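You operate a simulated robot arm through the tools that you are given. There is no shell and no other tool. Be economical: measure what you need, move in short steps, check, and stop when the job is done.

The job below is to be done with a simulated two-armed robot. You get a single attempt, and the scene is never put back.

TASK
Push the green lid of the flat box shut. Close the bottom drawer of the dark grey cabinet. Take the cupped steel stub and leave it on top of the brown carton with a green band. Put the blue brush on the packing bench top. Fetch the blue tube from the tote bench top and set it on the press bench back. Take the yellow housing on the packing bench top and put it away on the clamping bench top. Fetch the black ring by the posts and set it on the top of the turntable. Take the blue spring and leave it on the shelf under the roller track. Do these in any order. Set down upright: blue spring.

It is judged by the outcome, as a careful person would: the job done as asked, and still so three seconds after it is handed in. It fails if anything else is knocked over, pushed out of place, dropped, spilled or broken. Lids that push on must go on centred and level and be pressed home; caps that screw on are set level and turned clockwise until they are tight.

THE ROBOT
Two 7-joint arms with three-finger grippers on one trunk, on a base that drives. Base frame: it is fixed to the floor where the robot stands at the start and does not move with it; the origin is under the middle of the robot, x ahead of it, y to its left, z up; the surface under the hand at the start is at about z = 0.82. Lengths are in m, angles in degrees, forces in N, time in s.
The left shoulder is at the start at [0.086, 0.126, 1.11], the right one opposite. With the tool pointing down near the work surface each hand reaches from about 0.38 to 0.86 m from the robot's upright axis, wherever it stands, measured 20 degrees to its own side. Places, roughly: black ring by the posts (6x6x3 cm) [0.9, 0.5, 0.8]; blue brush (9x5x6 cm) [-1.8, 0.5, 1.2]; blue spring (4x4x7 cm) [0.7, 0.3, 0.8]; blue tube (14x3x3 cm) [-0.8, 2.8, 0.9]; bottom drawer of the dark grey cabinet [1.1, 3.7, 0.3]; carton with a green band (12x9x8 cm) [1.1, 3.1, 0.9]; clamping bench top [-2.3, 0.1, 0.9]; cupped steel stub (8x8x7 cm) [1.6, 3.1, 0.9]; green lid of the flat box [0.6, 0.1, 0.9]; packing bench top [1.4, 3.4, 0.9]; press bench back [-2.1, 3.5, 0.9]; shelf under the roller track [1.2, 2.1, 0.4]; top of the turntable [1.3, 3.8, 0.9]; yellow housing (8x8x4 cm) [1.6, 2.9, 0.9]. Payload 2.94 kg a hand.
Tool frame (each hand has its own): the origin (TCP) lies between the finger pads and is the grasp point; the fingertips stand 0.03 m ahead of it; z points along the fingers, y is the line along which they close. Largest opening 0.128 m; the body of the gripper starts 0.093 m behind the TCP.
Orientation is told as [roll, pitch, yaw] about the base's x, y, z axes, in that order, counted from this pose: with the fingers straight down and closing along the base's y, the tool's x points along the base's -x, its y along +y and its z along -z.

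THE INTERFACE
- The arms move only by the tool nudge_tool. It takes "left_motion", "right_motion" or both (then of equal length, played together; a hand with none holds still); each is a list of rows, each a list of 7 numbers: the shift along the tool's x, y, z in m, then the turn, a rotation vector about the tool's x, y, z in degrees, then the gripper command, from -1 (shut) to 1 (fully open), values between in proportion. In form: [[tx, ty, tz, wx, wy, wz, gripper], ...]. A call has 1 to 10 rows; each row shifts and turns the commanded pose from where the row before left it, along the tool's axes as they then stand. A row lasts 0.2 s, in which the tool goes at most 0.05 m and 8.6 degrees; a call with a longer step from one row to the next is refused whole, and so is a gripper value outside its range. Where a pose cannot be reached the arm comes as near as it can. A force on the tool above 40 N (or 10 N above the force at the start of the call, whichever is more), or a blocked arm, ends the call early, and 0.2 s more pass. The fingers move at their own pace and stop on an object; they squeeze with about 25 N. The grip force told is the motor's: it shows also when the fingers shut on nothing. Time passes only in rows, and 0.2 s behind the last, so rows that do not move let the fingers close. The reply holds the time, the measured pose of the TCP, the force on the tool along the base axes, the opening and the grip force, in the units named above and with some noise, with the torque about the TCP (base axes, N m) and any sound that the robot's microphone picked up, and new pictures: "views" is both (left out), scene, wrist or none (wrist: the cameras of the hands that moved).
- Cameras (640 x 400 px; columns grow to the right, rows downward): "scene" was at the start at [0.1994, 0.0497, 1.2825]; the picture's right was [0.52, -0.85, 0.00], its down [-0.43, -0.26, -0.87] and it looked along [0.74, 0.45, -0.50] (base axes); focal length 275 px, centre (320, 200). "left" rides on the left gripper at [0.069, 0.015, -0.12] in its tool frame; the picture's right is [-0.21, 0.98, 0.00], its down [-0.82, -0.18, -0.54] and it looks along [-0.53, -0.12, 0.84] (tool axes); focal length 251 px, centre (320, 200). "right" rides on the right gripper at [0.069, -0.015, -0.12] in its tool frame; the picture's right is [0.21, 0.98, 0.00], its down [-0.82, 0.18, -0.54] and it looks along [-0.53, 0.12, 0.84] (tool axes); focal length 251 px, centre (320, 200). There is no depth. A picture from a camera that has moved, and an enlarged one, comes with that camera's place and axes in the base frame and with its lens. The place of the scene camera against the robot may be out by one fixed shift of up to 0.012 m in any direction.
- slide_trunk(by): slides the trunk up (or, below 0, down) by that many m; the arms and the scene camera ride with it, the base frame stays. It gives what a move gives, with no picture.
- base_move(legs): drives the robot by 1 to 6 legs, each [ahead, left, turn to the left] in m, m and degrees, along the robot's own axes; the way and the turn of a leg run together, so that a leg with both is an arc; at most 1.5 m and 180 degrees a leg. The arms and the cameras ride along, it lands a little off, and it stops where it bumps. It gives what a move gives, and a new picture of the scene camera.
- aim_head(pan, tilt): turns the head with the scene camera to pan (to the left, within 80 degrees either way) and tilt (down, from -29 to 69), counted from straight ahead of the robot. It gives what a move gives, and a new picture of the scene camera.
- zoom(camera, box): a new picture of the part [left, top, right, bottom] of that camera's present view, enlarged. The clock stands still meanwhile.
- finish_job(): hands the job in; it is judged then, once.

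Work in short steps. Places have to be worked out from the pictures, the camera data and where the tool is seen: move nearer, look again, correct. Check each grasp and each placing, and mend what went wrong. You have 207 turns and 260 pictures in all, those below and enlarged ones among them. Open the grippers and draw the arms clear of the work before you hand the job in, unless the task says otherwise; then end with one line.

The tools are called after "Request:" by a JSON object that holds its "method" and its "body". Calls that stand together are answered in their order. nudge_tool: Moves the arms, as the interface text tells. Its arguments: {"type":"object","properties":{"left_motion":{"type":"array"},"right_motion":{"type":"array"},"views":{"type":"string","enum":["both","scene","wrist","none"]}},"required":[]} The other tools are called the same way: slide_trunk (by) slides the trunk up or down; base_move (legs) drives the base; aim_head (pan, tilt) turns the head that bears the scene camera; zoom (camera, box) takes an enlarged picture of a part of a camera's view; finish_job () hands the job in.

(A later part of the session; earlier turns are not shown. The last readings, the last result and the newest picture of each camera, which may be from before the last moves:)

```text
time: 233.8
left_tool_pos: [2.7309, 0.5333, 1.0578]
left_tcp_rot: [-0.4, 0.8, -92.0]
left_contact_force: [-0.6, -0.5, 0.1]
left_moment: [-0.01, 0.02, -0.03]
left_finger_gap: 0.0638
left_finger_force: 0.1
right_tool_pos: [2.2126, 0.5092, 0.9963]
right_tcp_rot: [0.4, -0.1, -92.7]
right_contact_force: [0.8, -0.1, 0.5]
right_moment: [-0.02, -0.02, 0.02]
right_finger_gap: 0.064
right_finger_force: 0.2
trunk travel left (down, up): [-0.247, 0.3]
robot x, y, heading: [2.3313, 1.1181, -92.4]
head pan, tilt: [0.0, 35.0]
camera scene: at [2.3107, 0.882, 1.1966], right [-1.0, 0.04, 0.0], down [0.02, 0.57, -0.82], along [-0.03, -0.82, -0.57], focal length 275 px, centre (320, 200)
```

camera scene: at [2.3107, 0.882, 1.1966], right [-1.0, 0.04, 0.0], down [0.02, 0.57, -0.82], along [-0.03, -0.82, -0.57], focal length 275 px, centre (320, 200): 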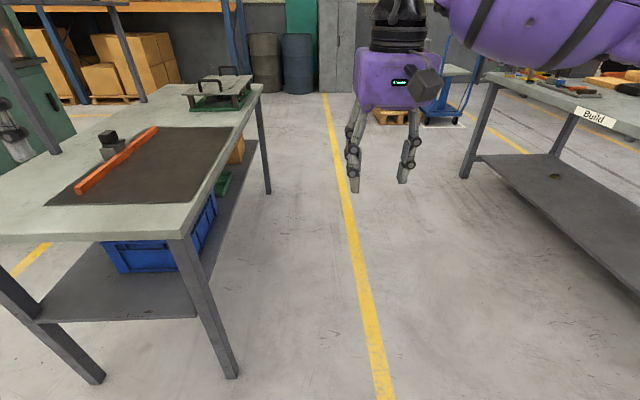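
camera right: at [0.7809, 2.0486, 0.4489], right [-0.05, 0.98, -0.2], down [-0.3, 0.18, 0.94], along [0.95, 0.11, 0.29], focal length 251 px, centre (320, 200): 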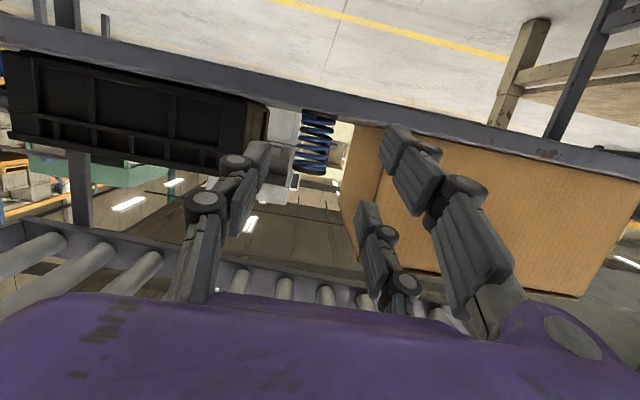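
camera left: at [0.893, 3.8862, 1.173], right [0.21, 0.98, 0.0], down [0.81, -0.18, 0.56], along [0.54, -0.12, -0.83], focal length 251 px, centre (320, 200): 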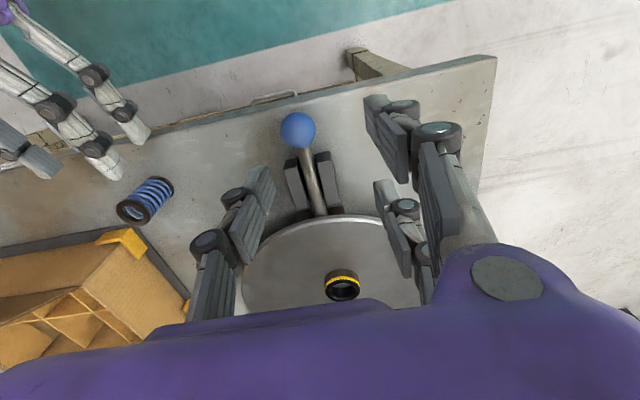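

The area is free. I'll turn to face -x, keep about 2.6 m out, strafe along the back of the packing bench and look.

Request:
{"method": "base_move", "body": {"legs": [[0, 0, -87.6], [-0.35, 0.5, 0], [0, -0.9, 0], [0, -0.9, 0], [0, -0.6, 0]]}}

```text
time: 242.5
left_tool_pos: [2.1473, 0.2081, 1.0578]
left_tcp_rot: [-0.2, 0.7, -177.8]
left_contact_force: [0.5, 1.0, 0.0]
left_moment: [0.01, 0.0, -0.01]
left_finger_gap: 0.064
left_finger_force: 0.1
right_tool_pos: [2.084, 0.7241, 0.997]
right_tcp_rot: [0.4, -0.1, -178.3]
right_contact_force: [-0.5, 0.2, 0.4]
right_moment: [-0.01, 0.0, -0.02]
right_finger_gap: 0.0641
right_finger_force: 0.0
trunk travel left (down, up): [-0.247, 0.3]
robot x, y, heading: [2.7003, 0.6549, -177.9]
head pan, tilt: [0.0, 35.0]
stopped in leg 2: the robot was blocked; the commanded pose is now the measured one
camera scene: at [2.4537, 0.6493, 1.1966], right [-0.04, 1.0, 0.0], down [0.57, 0.02, -0.82], along [-0.82, -0.03, -0.57], focal length 275 px, centre (320, 200)
```

scene: 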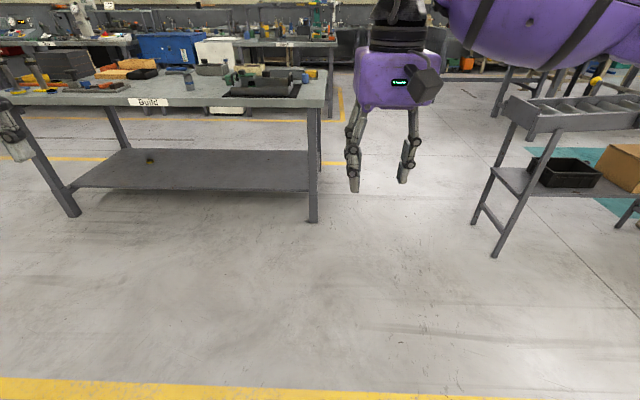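

I drove the wrong way sideways and bumped something, probably the side table. I'll look to the left at it.

Request:
{"method": "aim_head", "body": {"pan": 80, "tilt": 30}}

```text
time: 244.1
left_tool_pos: [2.1478, 0.2091, 1.0579]
left_tcp_rot: [-0.2, 0.8, -177.7]
left_contact_force: [-0.3, -0.2, 0.4]
left_moment: [0.02, -0.03, 0.01]
left_finger_gap: 0.0642
left_finger_force: 0.0
right_tool_pos: [2.0834, 0.7226, 0.9982]
right_tcp_rot: [0.4, 0.0, -178.2]
right_contact_force: [0.8, -0.4, 0.7]
right_moment: [-0.01, 0.0, -0.02]
right_finger_gap: 0.0642
right_finger_force: 0.0
trunk travel left (down, up): [-0.247, 0.3]
robot x, y, heading: [2.6972, 0.6566, -177.9]
head pan, tilt: [80.0, 30.0]
camera scene: at [2.5292, 0.5625, 1.2044], right [-0.99, 0.14, 0.0], down [0.07, 0.5, -0.87], along [-0.12, -0.86, -0.5], focal length 275 px, centre (320, 200)
```

scene: 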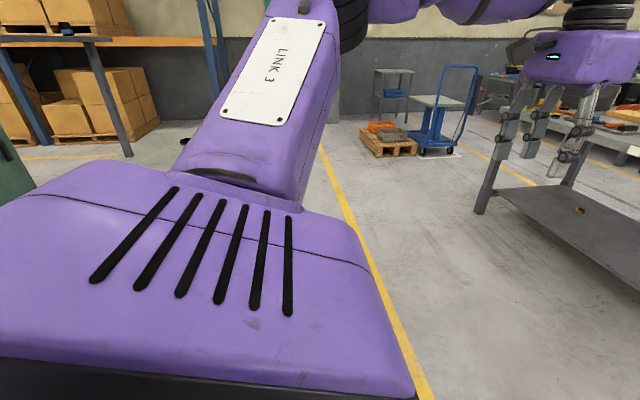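

I'll strafe right (+y) away; the same camera direction will then show the table.

Request:
{"method": "base_move", "body": {"legs": [[0, -1.2, 0]]}}

```text
time: 254.8
left_tool_pos: [2.1072, 1.4105, 1.059]
left_tcp_rot: [-0.3, 0.8, -178.5]
left_contact_force: [-0.6, -0.5, -0.1]
left_moment: [-0.02, -0.01, -0.02]
left_finger_gap: 0.0638
left_finger_force: 0.0
right_tool_pos: [2.0512, 1.9242, 0.9981]
right_tcp_rot: [0.5, 0.0, -179.1]
right_contact_force: [-0.5, 0.2, -0.5]
right_moment: [0.0, -0.01, -0.01]
right_finger_gap: 0.0641
right_finger_force: 0.0
trunk travel left (down, up): [-0.247, 0.3]
robot x, y, heading: [2.6646, 1.8469, -178.5]
head pan, tilt: [80.0, 30.0]
camera scene: at [2.4932, 1.7586, 1.2044], right [-0.99, 0.15, 0.0], down [0.08, 0.49, -0.87], along [-0.13, -0.86, -0.5], focal length 275 px, centre (320, 200)
```

scene: 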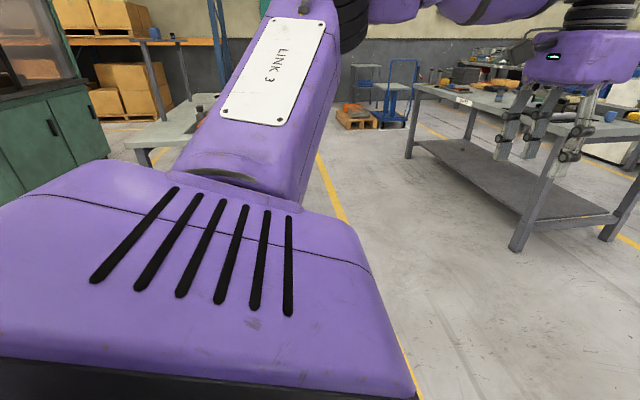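

Nothing looks knocked over. I'll go on to the back of the packing bench and look.

Request:
{"method": "base_move", "body": {"legs": [[0, -1.15, -1.5]]}}

Request:
{"method": "aim_head", "body": {"pan": 0, "tilt": 20}}

```text
time: 265.1
left_tool_pos: [2.0851, 2.5636, 1.0576]
left_tcp_rot: [-0.3, 0.8, -179.9]
left_contact_force: [0.7, 0.0, 0.9]
left_moment: [-0.01, 0.0, 0.03]
left_finger_gap: 0.0637
left_finger_force: 0.0
right_tool_pos: [2.0432, 3.0808, 0.9968]
right_tcp_rot: [0.4, 0.0, 179.4]
right_contact_force: [-0.2, 0.5, 0.3]
right_moment: [0.0, 0.0, 0.0]
right_finger_gap: 0.0641
right_finger_force: 0.1
trunk travel left (down, up): [-0.247, 0.3]
robot x, y, heading: [2.657, 2.9819, 180.0]
head pan, tilt: [80.0, 30.0]
camera scene: at [2.4806, 2.9025, 1.2044], right [-0.98, 0.18, 0.0], down [0.09, 0.49, -0.87], along [-0.15, -0.85, -0.5], focal length 275 px, centre (320, 200)
```

scene: 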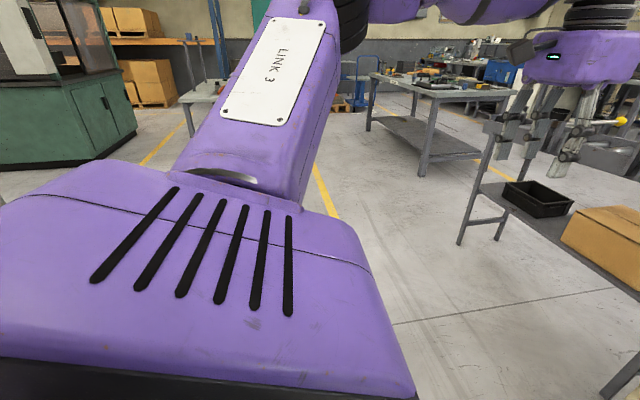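

```text
time: 266.6
left_tool_pos: [2.0857, 2.5639, 1.0567]
left_tcp_rot: [-0.2, 0.7, -180.1]
left_contact_force: [-0.1, 0.1, -0.3]
left_moment: [0.0, -0.01, 0.0]
left_finger_gap: 0.0639
left_finger_force: 0.0
right_tool_pos: [2.0434, 3.0806, 0.9977]
right_tcp_rot: [0.4, 0.0, 179.3]
right_contact_force: [-0.4, -0.2, 0.8]
right_moment: [0.01, -0.01, 0.03]
right_finger_gap: 0.064
right_finger_force: 0.0
trunk travel left (down, up): [-0.247, 0.3]
robot x, y, heading: [2.6521, 2.9918, 179.9]
head pan, tilt: [0.0, 20.0]
camera scene: at [2.4036, 2.9917, 1.2204], right [0.0, 1.0, 0.0], down [0.34, 0.0, -0.94], along [-0.94, 0.0, -0.34], focal length 275 px, centre (320, 200)
```

scene: 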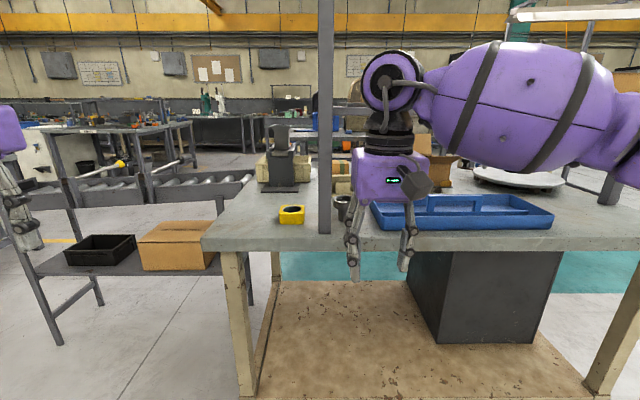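

From the back I see the yellow housing at about [1.587,2.90], the stub at about [1.557,3.064], and an upright post between them at about [1.675,3.0]. I'll go 0.25 m closer, shifted 5 cm right, and zoom.

Request:
{"method": "nudge_tool", "body": {"right_motion": [[0, -0.03, -0.03, 0, 0, 0, 0.9], [0, -0.03, -0.03, 0, 0, 0, 0.9], [0, -0.02, -0.01, 0, 0, 0, 0.9]], "left_motion": [[0, 0, 0, 0, 0, 0, 0.9], [0, 0, 0, 0, 0, 0, 0.9], [0, 0, 0, 0, 0, 0, 0.9]], "views": "none"}}

Request:
{"method": "base_move", "body": {"legs": [[0.25, 0, 0]]}}

Request:
{"method": "zoom", "body": {"camera": "scene", "box": [220, 130, 420, 255]}}

```text
time: 267.4
left_tool_pos: [2.0865, 2.5642, 1.0574]
left_tcp_rot: [-0.3, 0.8, -180.0]
left_contact_force: [-0.1, 0.2, 0.5]
left_moment: [-0.03, 0.03, -0.04]
left_finger_gap: 0.1216
left_finger_force: 0.2
right_tool_pos: [2.0451, 3.1624, 1.0683]
right_tcp_rot: [0.5, 0.0, 179.4]
right_contact_force: [0.0, 0.7, -0.2]
right_moment: [-0.06, 0.01, 0.03]
right_finger_gap: 0.1217
right_finger_force: 0.0
trunk travel left (down, up): [-0.247, 0.3]
robot x, y, heading: [2.657, 2.986, 179.8]
head pan, tilt: [0.0, 20.0]
```

```text
time: 269.2
left_tool_pos: [1.8301, 2.5657, 1.0569]
left_tcp_rot: [-0.4, 0.7, -180.0]
left_contact_force: [0.0, -1.1, 0.1]
left_moment: [0.04, -0.02, -0.01]
left_finger_gap: 0.1218
left_finger_force: 0.0
right_tool_pos: [1.79, 3.1628, 1.0666]
right_tcp_rot: [0.3, 0.0, 179.4]
right_contact_force: [0.2, 0.2, 0.0]
right_moment: [0.01, 0.01, 0.0]
right_finger_gap: 0.1218
right_finger_force: 0.1
trunk travel left (down, up): [-0.247, 0.3]
robot x, y, heading: [2.4005, 2.9919, 179.9]
head pan, tilt: [0.0, 20.0]
camera scene: at [2.1492, 2.9928, 1.2204], right [0.0, 1.0, 0.0], down [0.34, 0.0, -0.94], along [-0.94, 0.0, -0.34], focal length 275 px, centre (320, 200)
```

scene: 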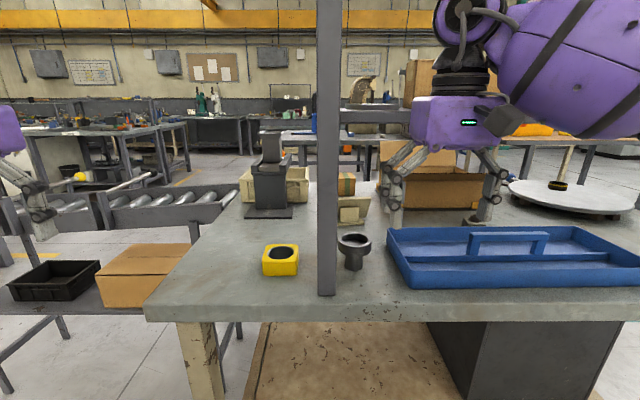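

```text
3.20 times, centred on (320, 192) of scene
camera zoom: at [2.1492, 2.9928, 1.2204], right [0.0, 1.0, 0.0], down [0.34, 0.0, -0.94], along [-0.94, 0.0, -0.34], focal length 879 px, centre (320, 224)
```

zoom: 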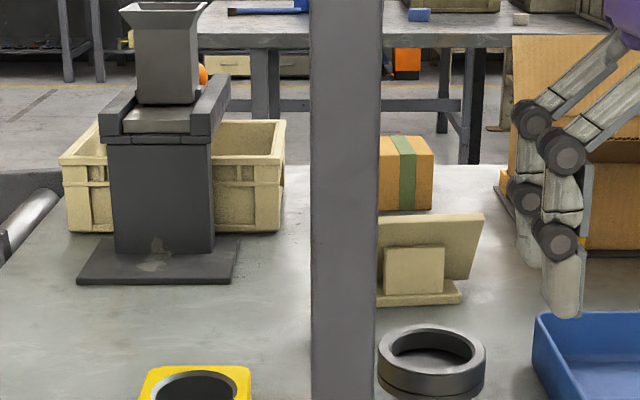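

The stub is a cup on a narrow stem at about [1.605,3.07], and the housing is at about [1.64,2.907]. There may be a shelf overhead attached to the post, so I'll look up before reaching.

Request:
{"method": "aim_head", "body": {"pan": -25, "tilt": -10}}

```text
time: 270.2
left_tool_pos: [1.8316, 2.5652, 1.057]
left_tcp_rot: [-0.3, 0.8, -180.0]
left_contact_force: [-0.3, 0.1, 1.2]
left_moment: [-0.01, -0.02, 0.02]
left_finger_gap: 0.1216
left_finger_force: 0.0
right_tool_pos: [1.791, 3.1615, 1.0675]
right_tcp_rot: [0.3, 0.0, 179.3]
right_contact_force: [0.9, -0.9, -1.0]
right_moment: [-0.01, 0.02, -0.02]
right_finger_gap: 0.1215
right_finger_force: 0.1
trunk travel left (down, up): [-0.247, 0.3]
robot x, y, heading: [2.4007, 2.9883, 179.7]
head pan, tilt: [-25.0, -10.0]
camera scene: at [2.1664, 3.0283, 1.2679], right [0.43, 0.9, 0.0], down [-0.16, 0.07, -0.98], along [-0.89, 0.42, 0.17], focal length 275 px, centre (320, 200)
```

scene: 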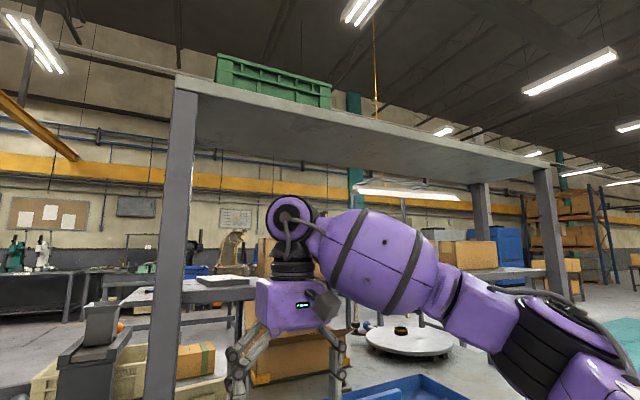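

There's a mid shelf at z≈1.2 near the stub. I'll move the right arm aside to see how deep it is.

Request:
{"method": "nudge_tool", "body": {"right_motion": [[0.02, -0.04, 0, 0, 0, 0, 0.9], [0.02, -0.045, 0, 0, 0, 0, 0.9], [0.02, -0.045, 0, 0, 0, 0, 0.9], [0.02, -0.045, 0, 0, 0, 0, 0.9], [0, -0.045, 0, 0, 0, 0, 0.9], [0, -0.045, 0, 0, 0, 0, 0.9]], "views": "none"}}

Request:
{"method": "aim_head", "body": {"pan": -12, "tilt": 5}}

```text
time: 271.6
left_tool_pos: [1.8325, 2.5659, 1.0577]
left_tcp_rot: [-0.2, 0.7, -179.9]
left_contact_force: [0.4, 0.2, 0.5]
left_moment: [-0.01, 0.02, -0.01]
left_finger_gap: 0.1216
left_finger_force: 0.1
right_tool_pos: [1.873, 3.427, 1.0648]
right_tcp_rot: [0.4, -0.1, 179.6]
right_contact_force: [-0.1, 0.6, 0.0]
right_moment: [-0.03, 0.01, -0.01]
right_finger_gap: 0.1213
right_finger_force: 0.1
trunk travel left (down, up): [-0.247, 0.3]
robot x, y, heading: [2.3959, 2.9914, 180.1]
head pan, tilt: [-25.0, -10.0]
```

```text
time: 272.3
left_tool_pos: [1.8314, 2.5652, 1.0572]
left_tcp_rot: [-0.3, 0.7, -180.0]
left_contact_force: [-0.1, -0.6, -0.7]
left_moment: [0.04, -0.01, 0.03]
left_finger_gap: 0.1219
left_finger_force: 0.1
right_tool_pos: [1.8724, 3.4259, 1.0651]
right_tcp_rot: [0.4, -0.2, 179.4]
right_contact_force: [0.1, 0.0, -0.4]
right_moment: [0.01, 0.01, -0.04]
right_finger_gap: 0.1215
right_finger_force: 0.1
trunk travel left (down, up): [-0.247, 0.3]
robot x, y, heading: [2.4018, 2.9879, 180.0]
head pan, tilt: [-12.0, 5.0]
camera scene: at [2.153, 3.0119, 1.2449], right [0.21, 0.98, 0.0], down [0.08, -0.02, -1.0], along [-0.97, 0.21, -0.09], focal length 275 px, centre (320, 200)
```

scene: 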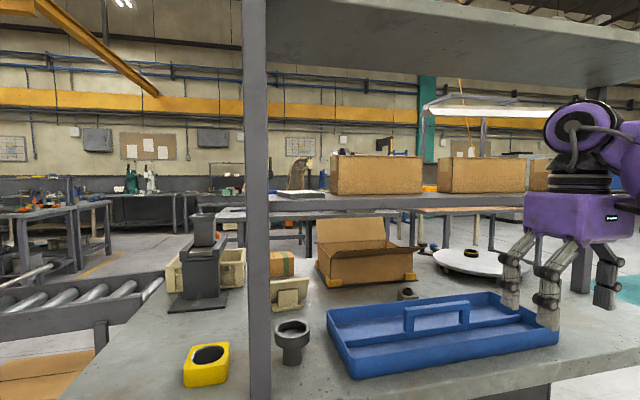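

The mid shelf spans x≈1.3–1.68 at z≈1.2, right over the stub, while the housing is outside it. I'll take the housing first with the left hand, driving to give it a comfortable offset.

Request:
{"method": "base_move", "body": {"legs": [[0.06, -0.165, 0]]}}

Request:
{"method": "nudge_tool", "body": {"left_motion": [[-0.03, -0.04, 0, 0, 0, 0, 0.55], [-0.03, -0.04, 0, 0, 0, 0, 0.55], [-0.03, -0.04, 0, 0, 0, 0, 0.55], [-0.03, -0.04, 0, 0, 0, 0, 0.55], [-0.01, -0.01, 0.02, 0, 0, 0, 0.55], [0, 0, 0.04, 0, 0, 0, 0.55]]}}

```text
time: 274.4
left_tool_pos: [1.7732, 2.7299, 1.058]
left_tcp_rot: [-0.3, 0.8, -180.1]
left_contact_force: [-0.7, 0.1, -0.2]
left_moment: [-0.02, 0.02, -0.02]
left_finger_gap: 0.1216
left_finger_force: 0.0
right_tool_pos: [1.813, 3.5902, 1.065]
right_tcp_rot: [0.3, 0.0, 179.4]
right_contact_force: [0.1, 0.2, 0.2]
right_moment: [-0.02, -0.01, 0.01]
right_finger_gap: 0.1216
right_finger_force: 0.1
trunk travel left (down, up): [-0.247, 0.3]
robot x, y, heading: [2.3387, 3.1505, 179.4]
head pan, tilt: [-12.0, 5.0]
camera scene: at [2.0934, 3.1761, 1.2448], right [0.21, 0.98, 0.0], down [0.09, -0.02, -1.0], along [-0.97, 0.21, -0.09], focal length 275 px, centre (320, 200)
```

scene: 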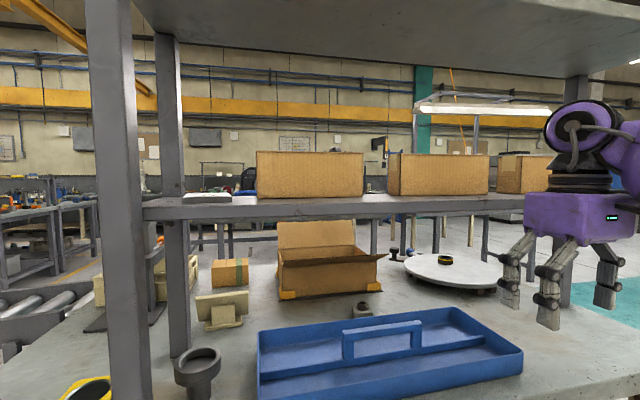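

```text
time: 275.8
left_tool_pos: [1.6559, 2.8718, 0.9973]
left_tcp_rot: [-0.4, 0.8, -179.9]
left_contact_force: [-0.6, -0.2, -1.0]
left_moment: [0.05, -0.07, -0.03]
left_finger_gap: 0.0992
left_finger_force: 0.1
left hand out of reach, approached as far as the arm can: row 4, 5
right_tool_pos: [1.8116, 3.5889, 1.0649]
right_tcp_rot: [0.5, 0.0, 179.5]
right_contact_force: [-0.3, -0.7, -0.7]
right_moment: [0.05, -0.02, 0.03]
right_finger_gap: 0.1219
right_finger_force: 0.1
trunk travel left (down, up): [-0.247, 0.3]
robot x, y, heading: [2.343, 3.1495, 179.6]
head pan, tilt: [-12.0, 5.0]
camera scene: at [2.0918, 3.1746, 1.2444], right [0.21, 0.98, 0.0], down [0.09, -0.02, -1.0], along [-0.97, 0.21, -0.09], focal length 275 px, centre (320, 200)
camera left: at [1.7227, 2.8569, 1.1187], right [-0.21, -0.98, -0.01], down [-0.83, 0.18, 0.53], along [-0.52, 0.12, -0.85], focal length 251 px, centre (320, 200)
```

scene: 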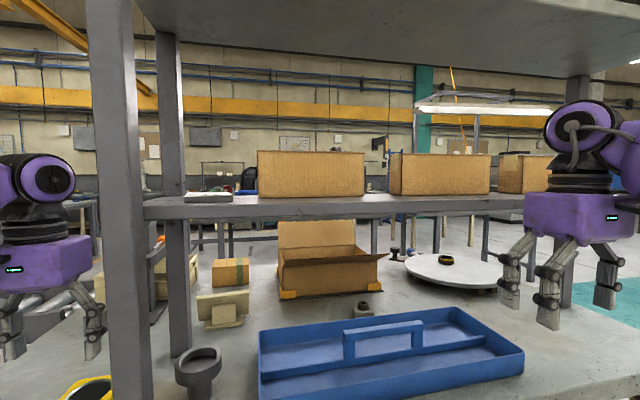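
left: 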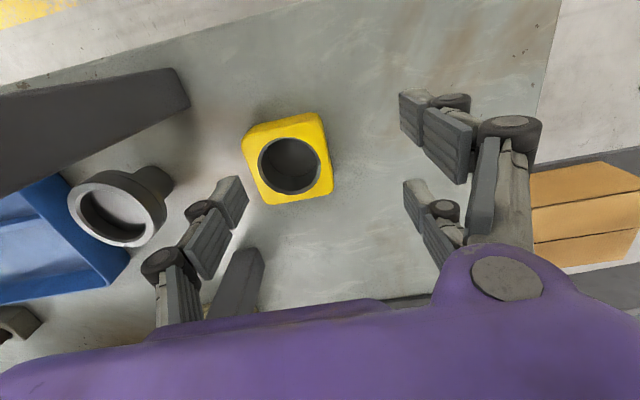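

The housing is at [1.637,2.908], and the left arm is near its inward limit, so I'll use the base for the last correction.

Request:
{"method": "base_move", "body": {"legs": [[0.018, -0.036, 0]]}}

Request:
{"method": "nudge_tool", "body": {"left_motion": [[0, 0, 0.03, 0, 0, 0, 0.55], [0, 0, 0.02, 0, 0, 0, 0.55]], "views": "wrist"}}

```text
time: 276.8
left_tool_pos: [1.6395, 2.9112, 0.9992]
left_tcp_rot: [-0.3, 0.8, 180.0]
left_contact_force: [-0.1, 1.0, -0.2]
left_moment: [0.0, 0.03, 0.02]
left_finger_gap: 0.0996
left_finger_force: 0.1
right_tool_pos: [1.7953, 3.6276, 1.0643]
right_tcp_rot: [0.5, -0.1, 179.4]
right_contact_force: [-0.7, 0.5, -0.2]
right_moment: [-0.05, -0.02, 0.02]
right_finger_gap: 0.1217
right_finger_force: 0.1
trunk travel left (down, up): [-0.247, 0.3]
robot x, y, heading: [2.3228, 3.1916, 179.6]
head pan, tilt: [-12.0, 5.0]
camera scene: at [2.076, 3.2126, 1.2447], right [0.21, 0.98, 0.0], down [0.09, -0.02, -1.0], along [-0.97, 0.21, -0.09], focal length 275 px, centre (320, 200)
```

scene: 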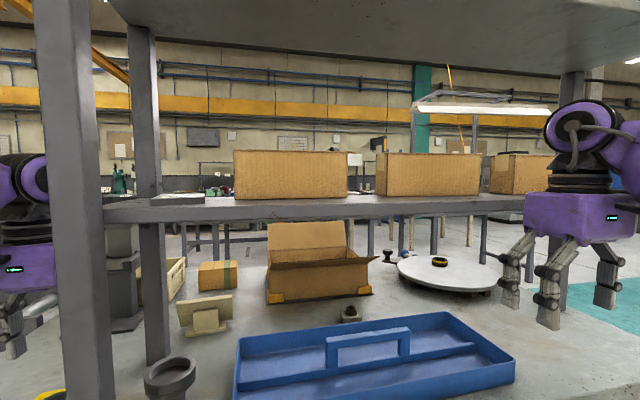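

```text
time: 277.4
left_tool_pos: [1.641, 2.9121, 0.9478]
left_tcp_rot: [-0.3, 0.8, 179.9]
left_contact_force: [0.0, -0.2, -0.5]
left_moment: [0.02, -0.02, 0.02]
left_finger_gap: 0.0992
left_finger_force: 0.0
right_tool_pos: [1.7963, 3.6275, 1.0643]
right_tcp_rot: [0.4, -0.1, 179.3]
right_contact_force: [-0.1, 0.5, 0.2]
right_moment: [-0.01, 0.04, 0.0]
right_finger_gap: 0.1216
right_finger_force: 0.1
trunk travel left (down, up): [-0.247, 0.3]
robot x, y, heading: [2.3244, 3.1891, 179.7]
head pan, tilt: [-12.0, 5.0]
camera left: at [1.7086, 2.8958, 1.0693], right [-0.21, -0.98, -0.01], down [-0.83, 0.18, 0.53], along [-0.52, 0.12, -0.85], focal length 251 px, centre (320, 200)
```

left: 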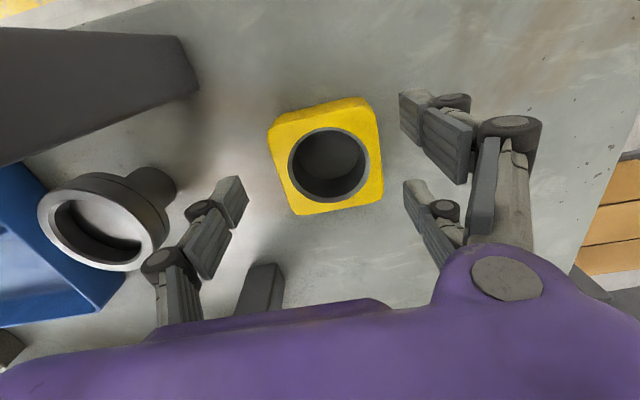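

It's centred. I'll descend 5.5 cm and close on the housing.

Request:
{"method": "nudge_tool", "body": {"left_motion": [[0.003, 0.003, 0.03, 0, 0, 0, 0.55], [0, 0, 0.018, 0, 0, 0, 0.55], [0, 0, 0.005, 0, 0, 0, 0.55], [0, 0, 0, 0, 0, 0, -0.2], [0, 0, 0, 0, 0, 0, -1], [0, 0, 0, 0, 0, 0, -1], [0, 0, -0.01, 0, 0, 0, -1], [0, 0, -0.02, 0, 0, 0, -1], [0, 0, -0.03, 0, 0, 0, -1]], "views": "wrist"}}

```text
time: 279.4
left_tool_pos: [1.6449, 2.9082, 0.9568]
left_tcp_rot: [-0.3, 0.9, 180.0]
left_contact_force: [0.2, 0.2, -2.2]
left_moment: [-0.03, 0.01, 0.0]
left_finger_gap: 0.073
left_finger_force: 25.0
right_tool_pos: [1.796, 3.628, 1.0649]
right_tcp_rot: [0.5, -0.1, 179.2]
right_contact_force: [-0.3, 0.2, 0.4]
right_moment: [-0.01, 0.01, -0.03]
right_finger_gap: 0.1218
right_finger_force: 0.1
trunk travel left (down, up): [-0.247, 0.3]
robot x, y, heading: [2.3244, 3.186, 179.7]
head pan, tilt: [-12.0, 5.0]
camera left: at [1.7118, 2.8934, 1.0777], right [-0.21, -0.98, -0.01], down [-0.83, 0.18, 0.53], along [-0.52, 0.12, -0.85], focal length 251 px, centre (320, 200)
```

left: 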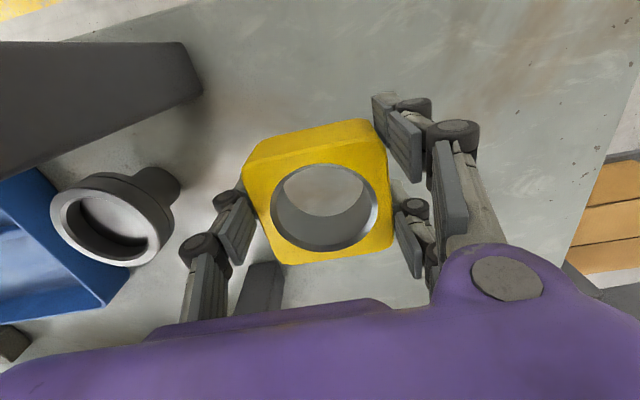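

The housing is held. I'll raise it clear, draw both hands in, and then take up a diagonal stance for the stub.

Request:
{"method": "nudge_tool", "body": {"left_motion": [[0, 0, -0.04, 0, 0, 0, -1], [0, 0, -0.045, 0, 0, 0, -1], [0.03, 0.02, -0.03, 0, 0, 0, -1], [0.045, 0.01, 0, 0, 0, 0, -1], [0.045, 0, 0, 0, 0, 0, -1]], "right_motion": [[0.03, 0.035, 0, 0, 0, 0, 0.5], [0.03, 0.035, 0, 0, 0, 0, 0.5], [0.02, 0.04, 0, 0, 0, 0, 0.5], [0, 0.045, 0, 0, 0, 0, 0.5], [0, 0.04, 0, 0, 0, 0, 0.5]], "views": "none"}}

Request:
{"method": "base_move", "body": {"legs": [[-0.15, 0, 0], [0, 0, 40]]}}

```text
time: 280.6
left_tool_pos: [1.7608, 2.874, 1.071]
left_tcp_rot: [-0.4, 0.9, -179.9]
left_contact_force: [0.0, 0.2, -2.4]
left_moment: [0.03, 0.0, 0.01]
left_finger_gap: 0.0728
left_finger_force: 25.3
right_tool_pos: [1.8756, 3.4307, 1.0677]
right_tcp_rot: [0.4, -0.1, 179.3]
right_contact_force: [1.1, -0.5, 0.0]
right_moment: [0.04, 0.04, -0.03]
right_finger_gap: 0.0961
right_finger_force: 0.1
trunk travel left (down, up): [-0.247, 0.3]
robot x, y, heading: [2.3225, 3.1906, 179.7]
head pan, tilt: [-12.0, 5.0]
```

```text
time: 283.9
left_tool_pos: [2.2384, 2.5872, 1.0702]
left_tcp_rot: [-0.3, 0.7, -140.5]
left_contact_force: [-0.7, -0.2, -3.0]
left_moment: [0.0, -0.01, 0.0]
left_finger_gap: 0.0732
left_finger_force: 24.8
right_tool_pos: [1.9713, 3.0869, 1.0669]
right_tcp_rot: [0.3, -0.1, -141.0]
right_contact_force: [0.3, 0.6, -0.4]
right_moment: [0.02, 0.01, -0.01]
right_finger_gap: 0.0958
right_finger_force: 0.1
trunk travel left (down, up): [-0.247, 0.3]
robot x, y, heading: [2.4713, 3.1856, -140.6]
head pan, tilt: [-12.0, 5.0]
camera scene: at [2.2669, 3.053, 1.2448], right [-0.46, 0.89, 0.0], down [0.08, 0.04, -1.0], along [-0.88, -0.46, -0.09], focal length 275 px, centre (320, 200)
```

scene: 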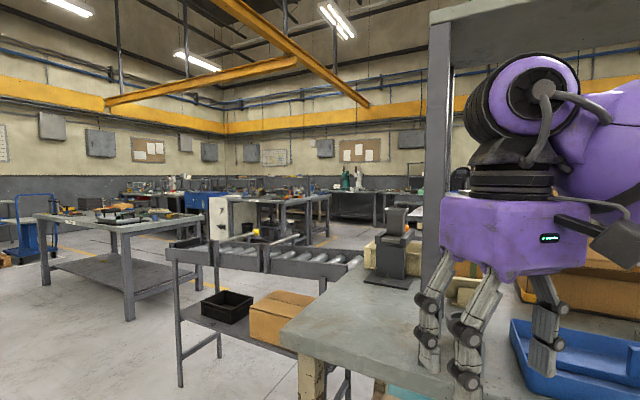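

I'll pitch the right hand to about 40° here, opened to 10.5 cm, and then drive to the stance.

Request:
{"method": "nudge_tool", "body": {"right_motion": [[0, 0, 0, 0, -8, 0, 0.65], [0, 0, 0, 0, -8, 0, 0.65], [0, 0, 0, 0, -8, 0, 0.65], [0, 0, 0, 0, -8, 0, 0.65], [0, 0, 0, 0, -8, 0, 0.65]], "views": "none"}}

Request:
{"method": "base_move", "body": {"legs": [[0.02, -0.33, 0]]}}

Request:
{"method": "aim_head", "body": {"pan": 0, "tilt": 35}}

Request:
{"method": "zoom", "body": {"camera": "right", "box": [0, 0, 640, 400]}}

```text
time: 285.1
left_tool_pos: [2.2405, 2.5867, 1.0721]
left_tcp_rot: [-0.4, 0.6, -140.4]
left_contact_force: [0.7, 0.6, -2.5]
left_moment: [-0.01, 0.07, 0.01]
left_finger_gap: 0.0734
left_finger_force: 24.8
right_tool_pos: [1.9736, 3.0923, 1.0668]
right_tcp_rot: [1.6, -37.4, -142.2]
right_contact_force: [0.9, 0.1, 0.6]
right_moment: [0.03, 0.08, -0.02]
right_finger_gap: 0.1057
right_finger_force: 0.4
right hand out of reach, approached as far as the arm can: row 5
trunk travel left (down, up): [-0.247, 0.3]
robot x, y, heading: [2.4741, 3.1892, -140.5]
head pan, tilt: [-12.0, 5.0]
```

```text
time: 288.5
left_tool_pos: [2.0159, 2.8264, 1.07]
left_tcp_rot: [-0.3, 0.8, -140.1]
left_contact_force: [-0.4, 0.7, -2.6]
left_moment: [0.02, -0.04, 0.02]
left_finger_gap: 0.0729
left_finger_force: 25.4
right_tool_pos: [1.7447, 3.3314, 1.0638]
right_tcp_rot: [1.9, -37.2, -142.2]
right_contact_force: [-0.5, 0.3, -0.4]
right_moment: [0.02, 0.03, -0.02]
right_finger_gap: 0.1056
right_finger_force: 0.0
trunk travel left (down, up): [-0.247, 0.3]
robot x, y, heading: [2.2491, 3.4315, -140.4]
head pan, tilt: [-12.0, 5.0]
camera scene: at [2.0421, 3.2942, 1.2447], right [-0.46, 0.89, 0.0], down [0.08, 0.04, -1.0], along [-0.88, -0.46, -0.09], focal length 275 px, centre (320, 200)
```

scene: 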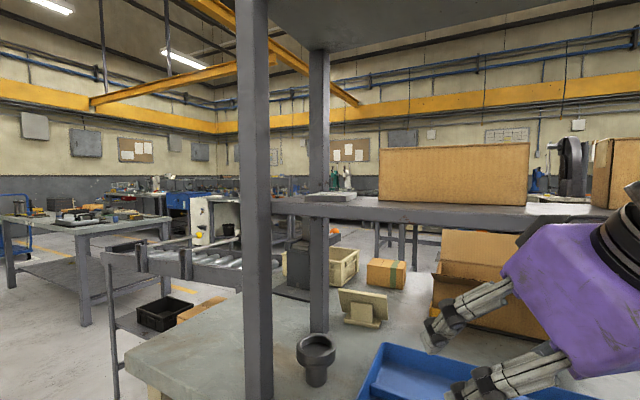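

```text
time: 289.5
left_tool_pos: [2.0152, 2.827, 1.0702]
left_tcp_rot: [-0.2, 0.8, -140.2]
left_contact_force: [-0.5, 0.2, -2.6]
left_moment: [0.03, -0.02, 0.0]
left_finger_gap: 0.0728
left_finger_force: 24.4
right_tool_pos: [1.7454, 3.3321, 1.0647]
right_tcp_rot: [1.9, -37.2, -142.2]
right_contact_force: [0.1, -1.1, 0.2]
right_moment: [0.0, -0.02, -0.01]
right_finger_gap: 0.1053
right_finger_force: 0.0
trunk travel left (down, up): [-0.247, 0.3]
robot x, y, heading: [2.2494, 3.4285, -140.4]
head pan, tilt: [0.0, 35.0]
camera scene: at [2.0556, 3.2805, 1.1966], right [-0.64, 0.77, 0.0], down [0.44, 0.36, -0.82], along [-0.63, -0.52, -0.57], focal length 275 px, centre (320, 200)
```

scene: 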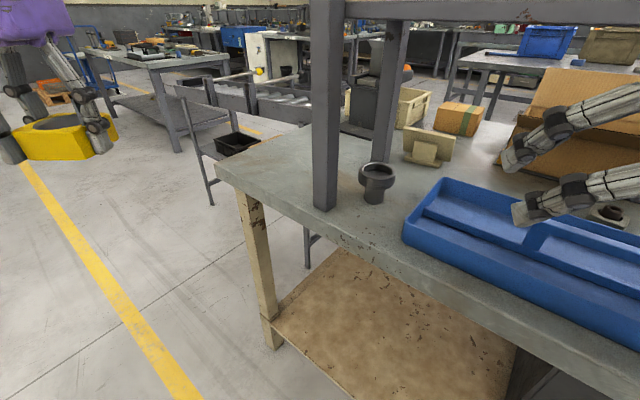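

```text
1.00 times, centred on (320, 200) of right (not enlarged: the box is as wide or as high as the picture)
camera zoom: at [1.8353, 3.4256, 1.1171], right [0.75, -0.66, -0.1], down [-0.16, -0.33, 0.93], along [-0.64, -0.68, -0.35], focal length 251 px, centre (320, 200)
```

zoom: 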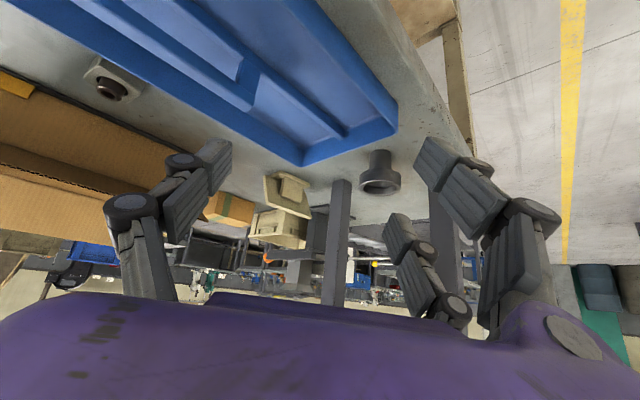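

The stub is at about [1.63,3.07] and the post corner about 8 cm from it. I'll narrow the opening to 9.2 cm and go to a pre-grasp point 12 cm behind the stub along the tool axis.

Request:
{"method": "nudge_tool", "body": {"right_motion": [[-0.0221, 0.027, 0.0302, 0, 0, 0, 0.45], [-0.0221, 0.027, 0.0302, 0, 0, 0, 0.45], [-0.0221, 0.027, 0.0302, 0, 0, 0, 0.45], [-0.0221, 0.027, 0.0302, 0, 0, 0, 0.45], [-0.0221, 0.027, 0.0302, 0, 0, 0, 0.45], [0, 0, 0, 0, 0, 0, 0.45]], "views": "both"}}

```text
time: 290.9
left_tool_pos: [2.0162, 2.8289, 1.0708]
left_tcp_rot: [-0.3, 0.7, -140.2]
left_contact_force: [0.1, 0.8, -1.7]
left_moment: [0.0, 0.0, 0.01]
left_finger_gap: 0.0731
left_finger_force: 25.7
right_tool_pos: [1.6953, 3.1156, 1.0186]
right_tcp_rot: [1.9, -37.3, -142.2]
right_contact_force: [0.3, 0.0, 0.1]
right_moment: [0.02, 0.04, -0.01]
right_finger_gap: 0.0927
right_finger_force: 0.1
trunk travel left (down, up): [-0.247, 0.3]
robot x, y, heading: [2.2474, 3.4345, -140.7]
head pan, tilt: [0.0, 35.0]
camera scene: at [2.0569, 3.2815, 1.1969], right [-0.64, 0.77, 0.0], down [0.44, 0.36, -0.82], along [-0.63, -0.52, -0.57], focal length 275 px, centre (320, 200)
camera right: at [1.7844, 3.2091, 1.071], right [0.75, -0.66, -0.1], down [-0.15, -0.33, 0.93], along [-0.64, -0.68, -0.34], focal length 251 px, centre (320, 200)
```

scene: 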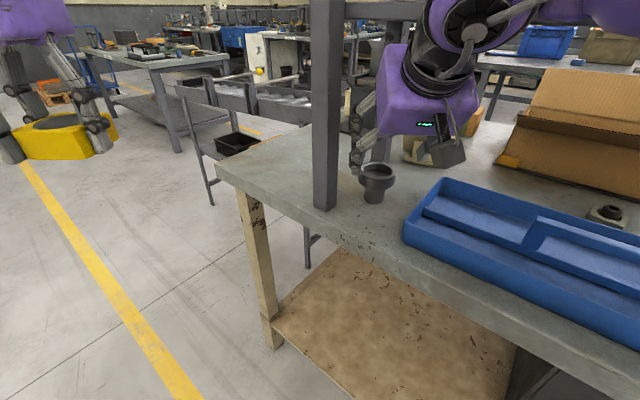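
right: 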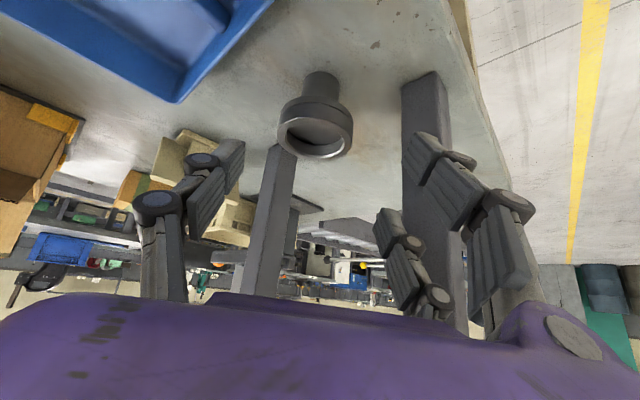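

Refined: the stub is at [1.636,3.067], straight ahead along the tool axis (12.9 cm), and the post clears the fingers. I'll advance.

Request:
{"method": "nudge_tool", "body": {"right_motion": [[0, 0, 0.035, 0, 0, 0, 0.45], [0, 0, 0.035, 0, 0, 0, 0.45], [0, 0, 0.025, 0, 0, 0, 0.45], [0, 0, 0, 0, 0, 0, 0.45]], "views": "both"}}

```text
time: 292.1
left_tool_pos: [2.0341, 2.8345, 1.0765]
left_tcp_rot: [-0.7, -0.1, -140.3]
left_contact_force: [-0.2, 0.6, -1.9]
left_moment: [0.03, -0.05, 0.0]
left_finger_gap: 0.0729
left_finger_force: 25.0
right_tool_pos: [1.6734, 3.0771, 0.9676]
right_tcp_rot: [2.0, -39.6, -141.6]
right_contact_force: [-0.4, 2.3, -3.0]
right_moment: [0.0, 0.01, 0.02]
right_finger_gap: 0.0924
right_finger_force: 0.1
trunk travel left (down, up): [-0.247, 0.3]
robot x, y, heading: [2.2493, 3.4313, -140.9]
head pan, tilt: [0.0, 35.0]
stopped in row 4 (right hand): the arm was blocked; the commanded pose is now the measured one
camera scene: at [2.0789, 3.2881, 1.2006], right [-0.63, 0.77, 0.01], down [0.43, 0.36, -0.83], along [-0.64, -0.52, -0.56], focal length 275 px, centre (320, 200)
camera right: at [1.7628, 3.1729, 1.0146], right [0.75, -0.65, -0.11], down [-0.12, -0.31, 0.94], along [-0.65, -0.7, -0.31], focal length 251 px, centre (320, 200)
```

scene: 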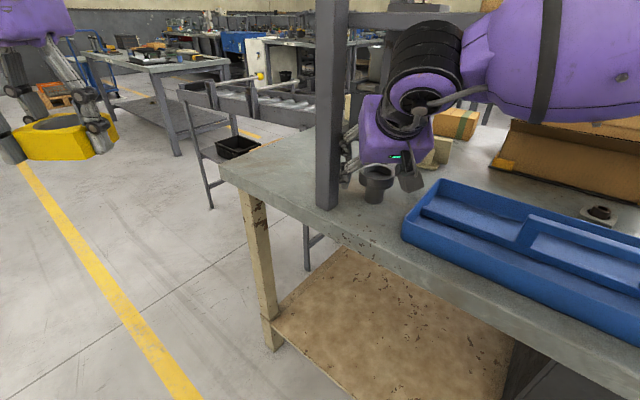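
right: 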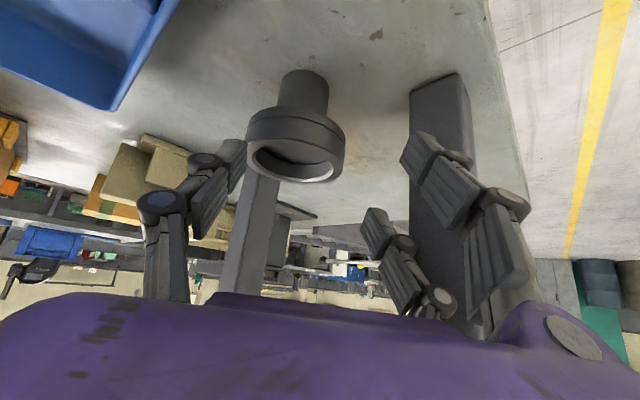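

The forearm, coming from the right, is blocked by the shelf edge. I'll retract, and take a stance facing straight -x, with the hand yawed, so that the forearm runs alongside the shelf instead of under it.

Request:
{"method": "nudge_tool", "body": {"right_motion": [[0, 0, -0.03, 0, 0, 0, 0.45], [0, 0, -0.045, 0, 0, 0, 0.45], [0, 0, -0.045, 0, 0, 0, 0.45], [0, -0.02, -0.04, 0, 0, 0, 0.45]], "views": "scene"}}

Request:
{"method": "base_move", "body": {"legs": [[-0.35, 0, 0], [0, 0, -39]]}}

```text
time: 293.1
left_tool_pos: [2.0153, 2.8299, 1.0712]
left_tcp_rot: [-0.2, 0.8, -140.2]
left_contact_force: [0.4, 0.1, -2.4]
left_moment: [-0.03, -0.03, -0.01]
left_finger_gap: 0.0729
left_finger_force: 24.5
right_tool_pos: [1.7117, 3.1559, 1.0745]
right_tcp_rot: [2.4, -38.0, -142.1]
right_contact_force: [0.0, 0.5, 1.2]
right_moment: [-0.04, 0.02, 0.03]
right_finger_gap: 0.0927
right_finger_force: 0.1
trunk travel left (down, up): [-0.247, 0.3]
robot x, y, heading: [2.245, 3.4297, -140.4]
head pan, tilt: [0.0, 35.0]
camera scene: at [2.0558, 3.2832, 1.1967], right [-0.64, 0.77, 0.0], down [0.44, 0.36, -0.82], along [-0.63, -0.52, -0.57], focal length 275 px, centre (320, 200)
```

scene: 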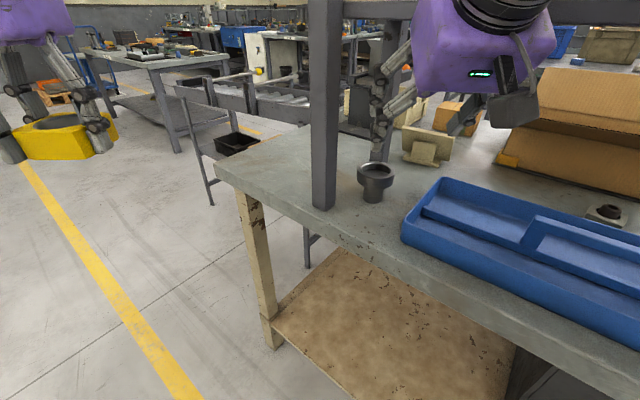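

```text
time: 297.2
left_tool_pos: [1.9617, 3.3376, 1.0699]
left_tcp_rot: [-0.4, 0.7, -179.4]
left_contact_force: [0.0, 0.3, -2.1]
left_moment: [0.0, -0.08, 0.02]
left_finger_gap: 0.073
left_finger_force: 24.1
right_tool_pos: [1.9301, 3.7827, 1.075]
right_tcp_rot: [2.4, -38.1, 178.8]
right_contact_force: [-0.5, -0.1, 1.1]
right_moment: [0.0, 0.02, 0.01]
right_finger_gap: 0.0927
right_finger_force: 0.0
trunk travel left (down, up): [-0.247, 0.3]
robot x, y, heading: [2.526, 3.6585, -179.6]
head pan, tilt: [0.0, 35.0]
camera scene: at [2.2759, 3.6583, 1.1965], right [0.0, 1.0, 0.0], down [0.57, 0.0, -0.82], along [-0.82, 0.0, -0.57], focal length 275 px, centre (320, 200)
```

scene: 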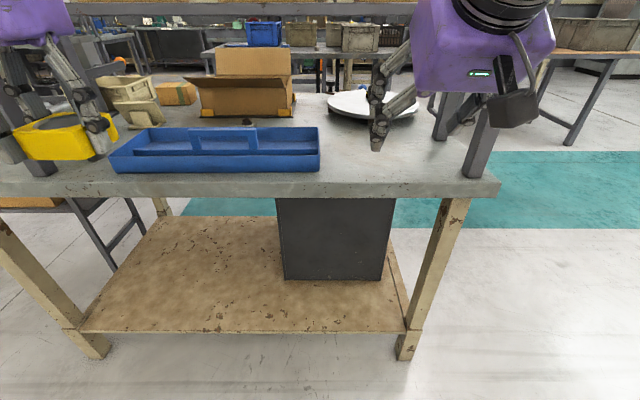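

Now I'll strafe left to y≈3.03 and yaw the right hand 38° to the left.

Request:
{"method": "base_move", "body": {"legs": [[0, 0.63, -0.4]]}}

Request:
{"method": "nudge_tool", "body": {"right_motion": [[0, 0, 0, -4.93, 0, -6.3, 0.45], [0, 0, 0, -4.93, 0, -6.3, 0.45], [0, 0, 0, -4.93, 0, -6.3, 0.45], [0, 0, 0, -4.93, 0, -6.3, 0.45], [0, 0, 0, -4.3, 0, -5.5, 0.45]], "views": "scene"}}

```text
time: 303.1
left_tool_pos: [1.9664, 2.7125, 1.0698]
left_tcp_rot: [-0.3, 0.8, -179.2]
left_contact_force: [-1.7, -1.4, -2.7]
left_moment: [-0.02, -0.02, -0.01]
left_finger_gap: 0.0728
left_finger_force: 25.1
right_tool_pos: [1.9344, 3.1565, 1.0744]
right_tcp_rot: [2.1, -38.1, 179.0]
right_contact_force: [0.2, -0.3, 0.0]
right_moment: [-0.02, -0.03, 0.01]
right_finger_gap: 0.0927
right_finger_force: 0.0
trunk travel left (down, up): [-0.247, 0.3]
robot x, y, heading: [2.523, 3.0333, -179.4]
head pan, tilt: [0.0, 35.0]
camera scene: at [2.2797, 3.034, 1.1965], right [-0.01, 1.0, 0.0], down [0.57, 0.0, -0.82], along [-0.82, -0.01, -0.57], focal length 275 px, centre (320, 200)
```

scene: 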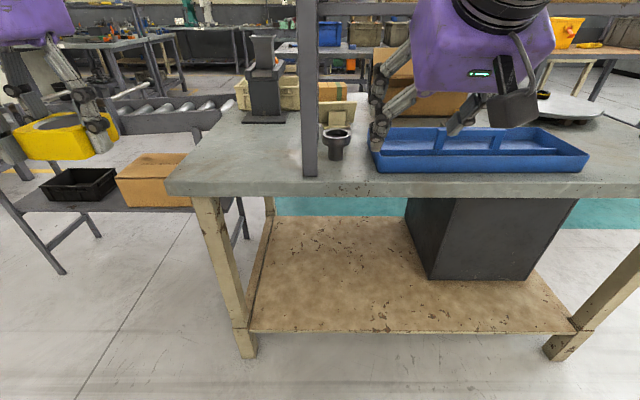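

```text
time: 304.3
left_tool_pos: [1.9674, 2.7122, 1.0705]
left_tcp_rot: [-0.3, 0.9, -179.2]
left_contact_force: [-0.4, -0.9, -2.2]
left_moment: [-0.01, -0.05, 0.01]
left_finger_gap: 0.0726
left_finger_force: 25.2
right_tool_pos: [1.9344, 3.1573, 1.076]
right_tcp_rot: [1.7, -39.1, -141.7]
right_contact_force: [0.7, 0.6, -0.9]
right_moment: [0.01, 0.03, 0.05]
right_finger_gap: 0.0927
right_finger_force: 0.2
trunk travel left (down, up): [-0.247, 0.3]
robot x, y, heading: [2.5236, 3.0309, -179.4]
head pan, tilt: [0.0, 35.0]
camera scene: at [2.2795, 3.0343, 1.1965], right [-0.01, 1.0, 0.0], down [0.57, 0.0, -0.82], along [-0.82, -0.01, -0.57], focal length 275 px, centre (320, 200)
```

scene: 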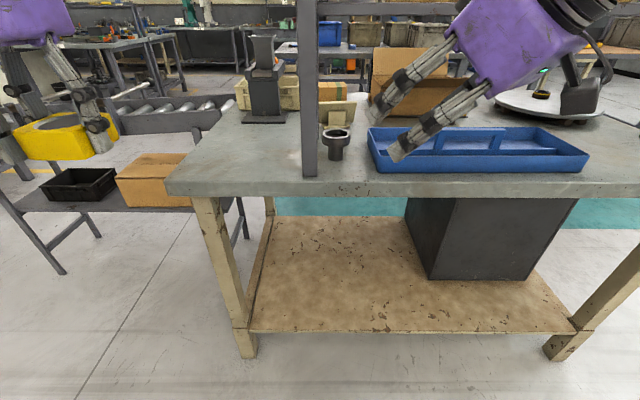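

The orientation is good. I'll drive 0.22 m ahead to bring the hand to the pre-grasp area and look.

Request:
{"method": "base_move", "body": {"legs": [[0.22, 0, 0]]}}

Request:
{"method": "nudge_tool", "body": {"right_motion": [[0, 0.005, 0, 0, 0, 0, 0.45], [0, 0.005, 0, 0, 0, 0, 0.45]], "views": "wrist"}}

```text
time: 306.0
left_tool_pos: [1.7505, 2.711, 1.0693]
left_tcp_rot: [-0.4, 0.8, -179.2]
left_contact_force: [-0.2, -0.1, -2.5]
left_moment: [0.01, -0.08, 0.0]
left_finger_gap: 0.073
left_finger_force: 25.3
right_tool_pos: [1.7189, 3.154, 1.0742]
right_tcp_rot: [1.8, -39.1, -141.7]
right_contact_force: [0.1, 0.0, 0.6]
right_moment: [-0.03, 0.0, 0.02]
right_finger_gap: 0.0928
right_finger_force: 0.0
trunk travel left (down, up): [-0.247, 0.3]
robot x, y, heading: [2.3106, 3.0336, -179.7]
head pan, tilt: [0.0, 35.0]
camera scene: at [2.0636, 3.0325, 1.1965], right [-0.01, 1.0, 0.0], down [0.57, 0.0, -0.82], along [-0.82, -0.01, -0.57], focal length 275 px, centre (320, 200)
```

scene: 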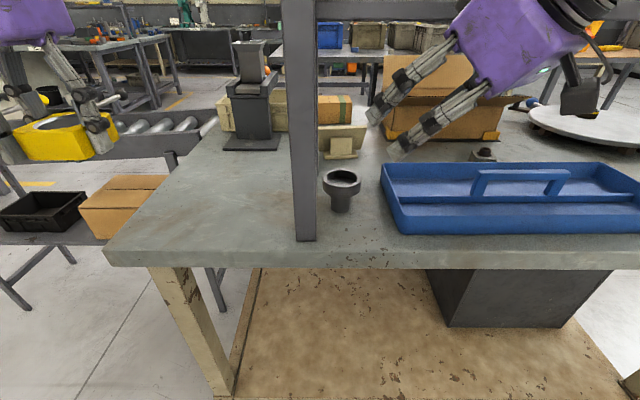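

```text
time: 306.6
left_tool_pos: [1.7499, 2.709, 1.0697]
left_tcp_rot: [-0.3, 0.9, -179.3]
left_contact_force: [0.2, -0.2, -1.6]
left_moment: [0.0, -0.05, 0.0]
left_finger_gap: 0.0728
left_finger_force: 25.0
right_tool_pos: [1.725, 3.1479, 1.0753]
right_tcp_rot: [1.8, -39.2, -141.7]
right_contact_force: [0.0, 0.0, -0.3]
right_moment: [-0.01, 0.02, -0.02]
right_finger_gap: 0.0927
right_finger_force: 0.0
trunk travel left (down, up): [-0.247, 0.3]
robot x, y, heading: [2.3081, 3.0339, -179.7]
head pan, tilt: [0.0, 35.0]
camera right: at [1.8158, 3.2424, 1.1243], right [0.75, -0.65, -0.11], down [-0.13, -0.31, 0.94], along [-0.65, -0.69, -0.32], focal length 251 px, centre (320, 200)
```

right: 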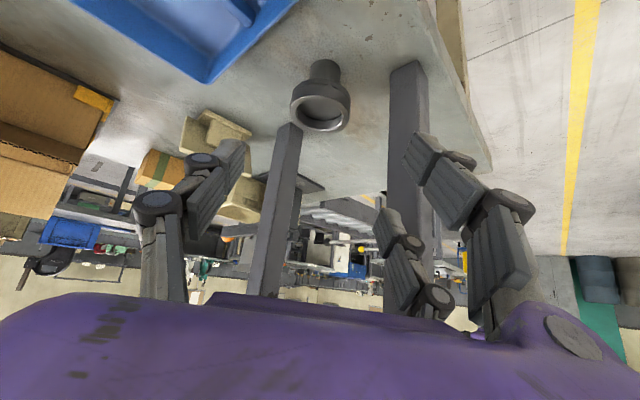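

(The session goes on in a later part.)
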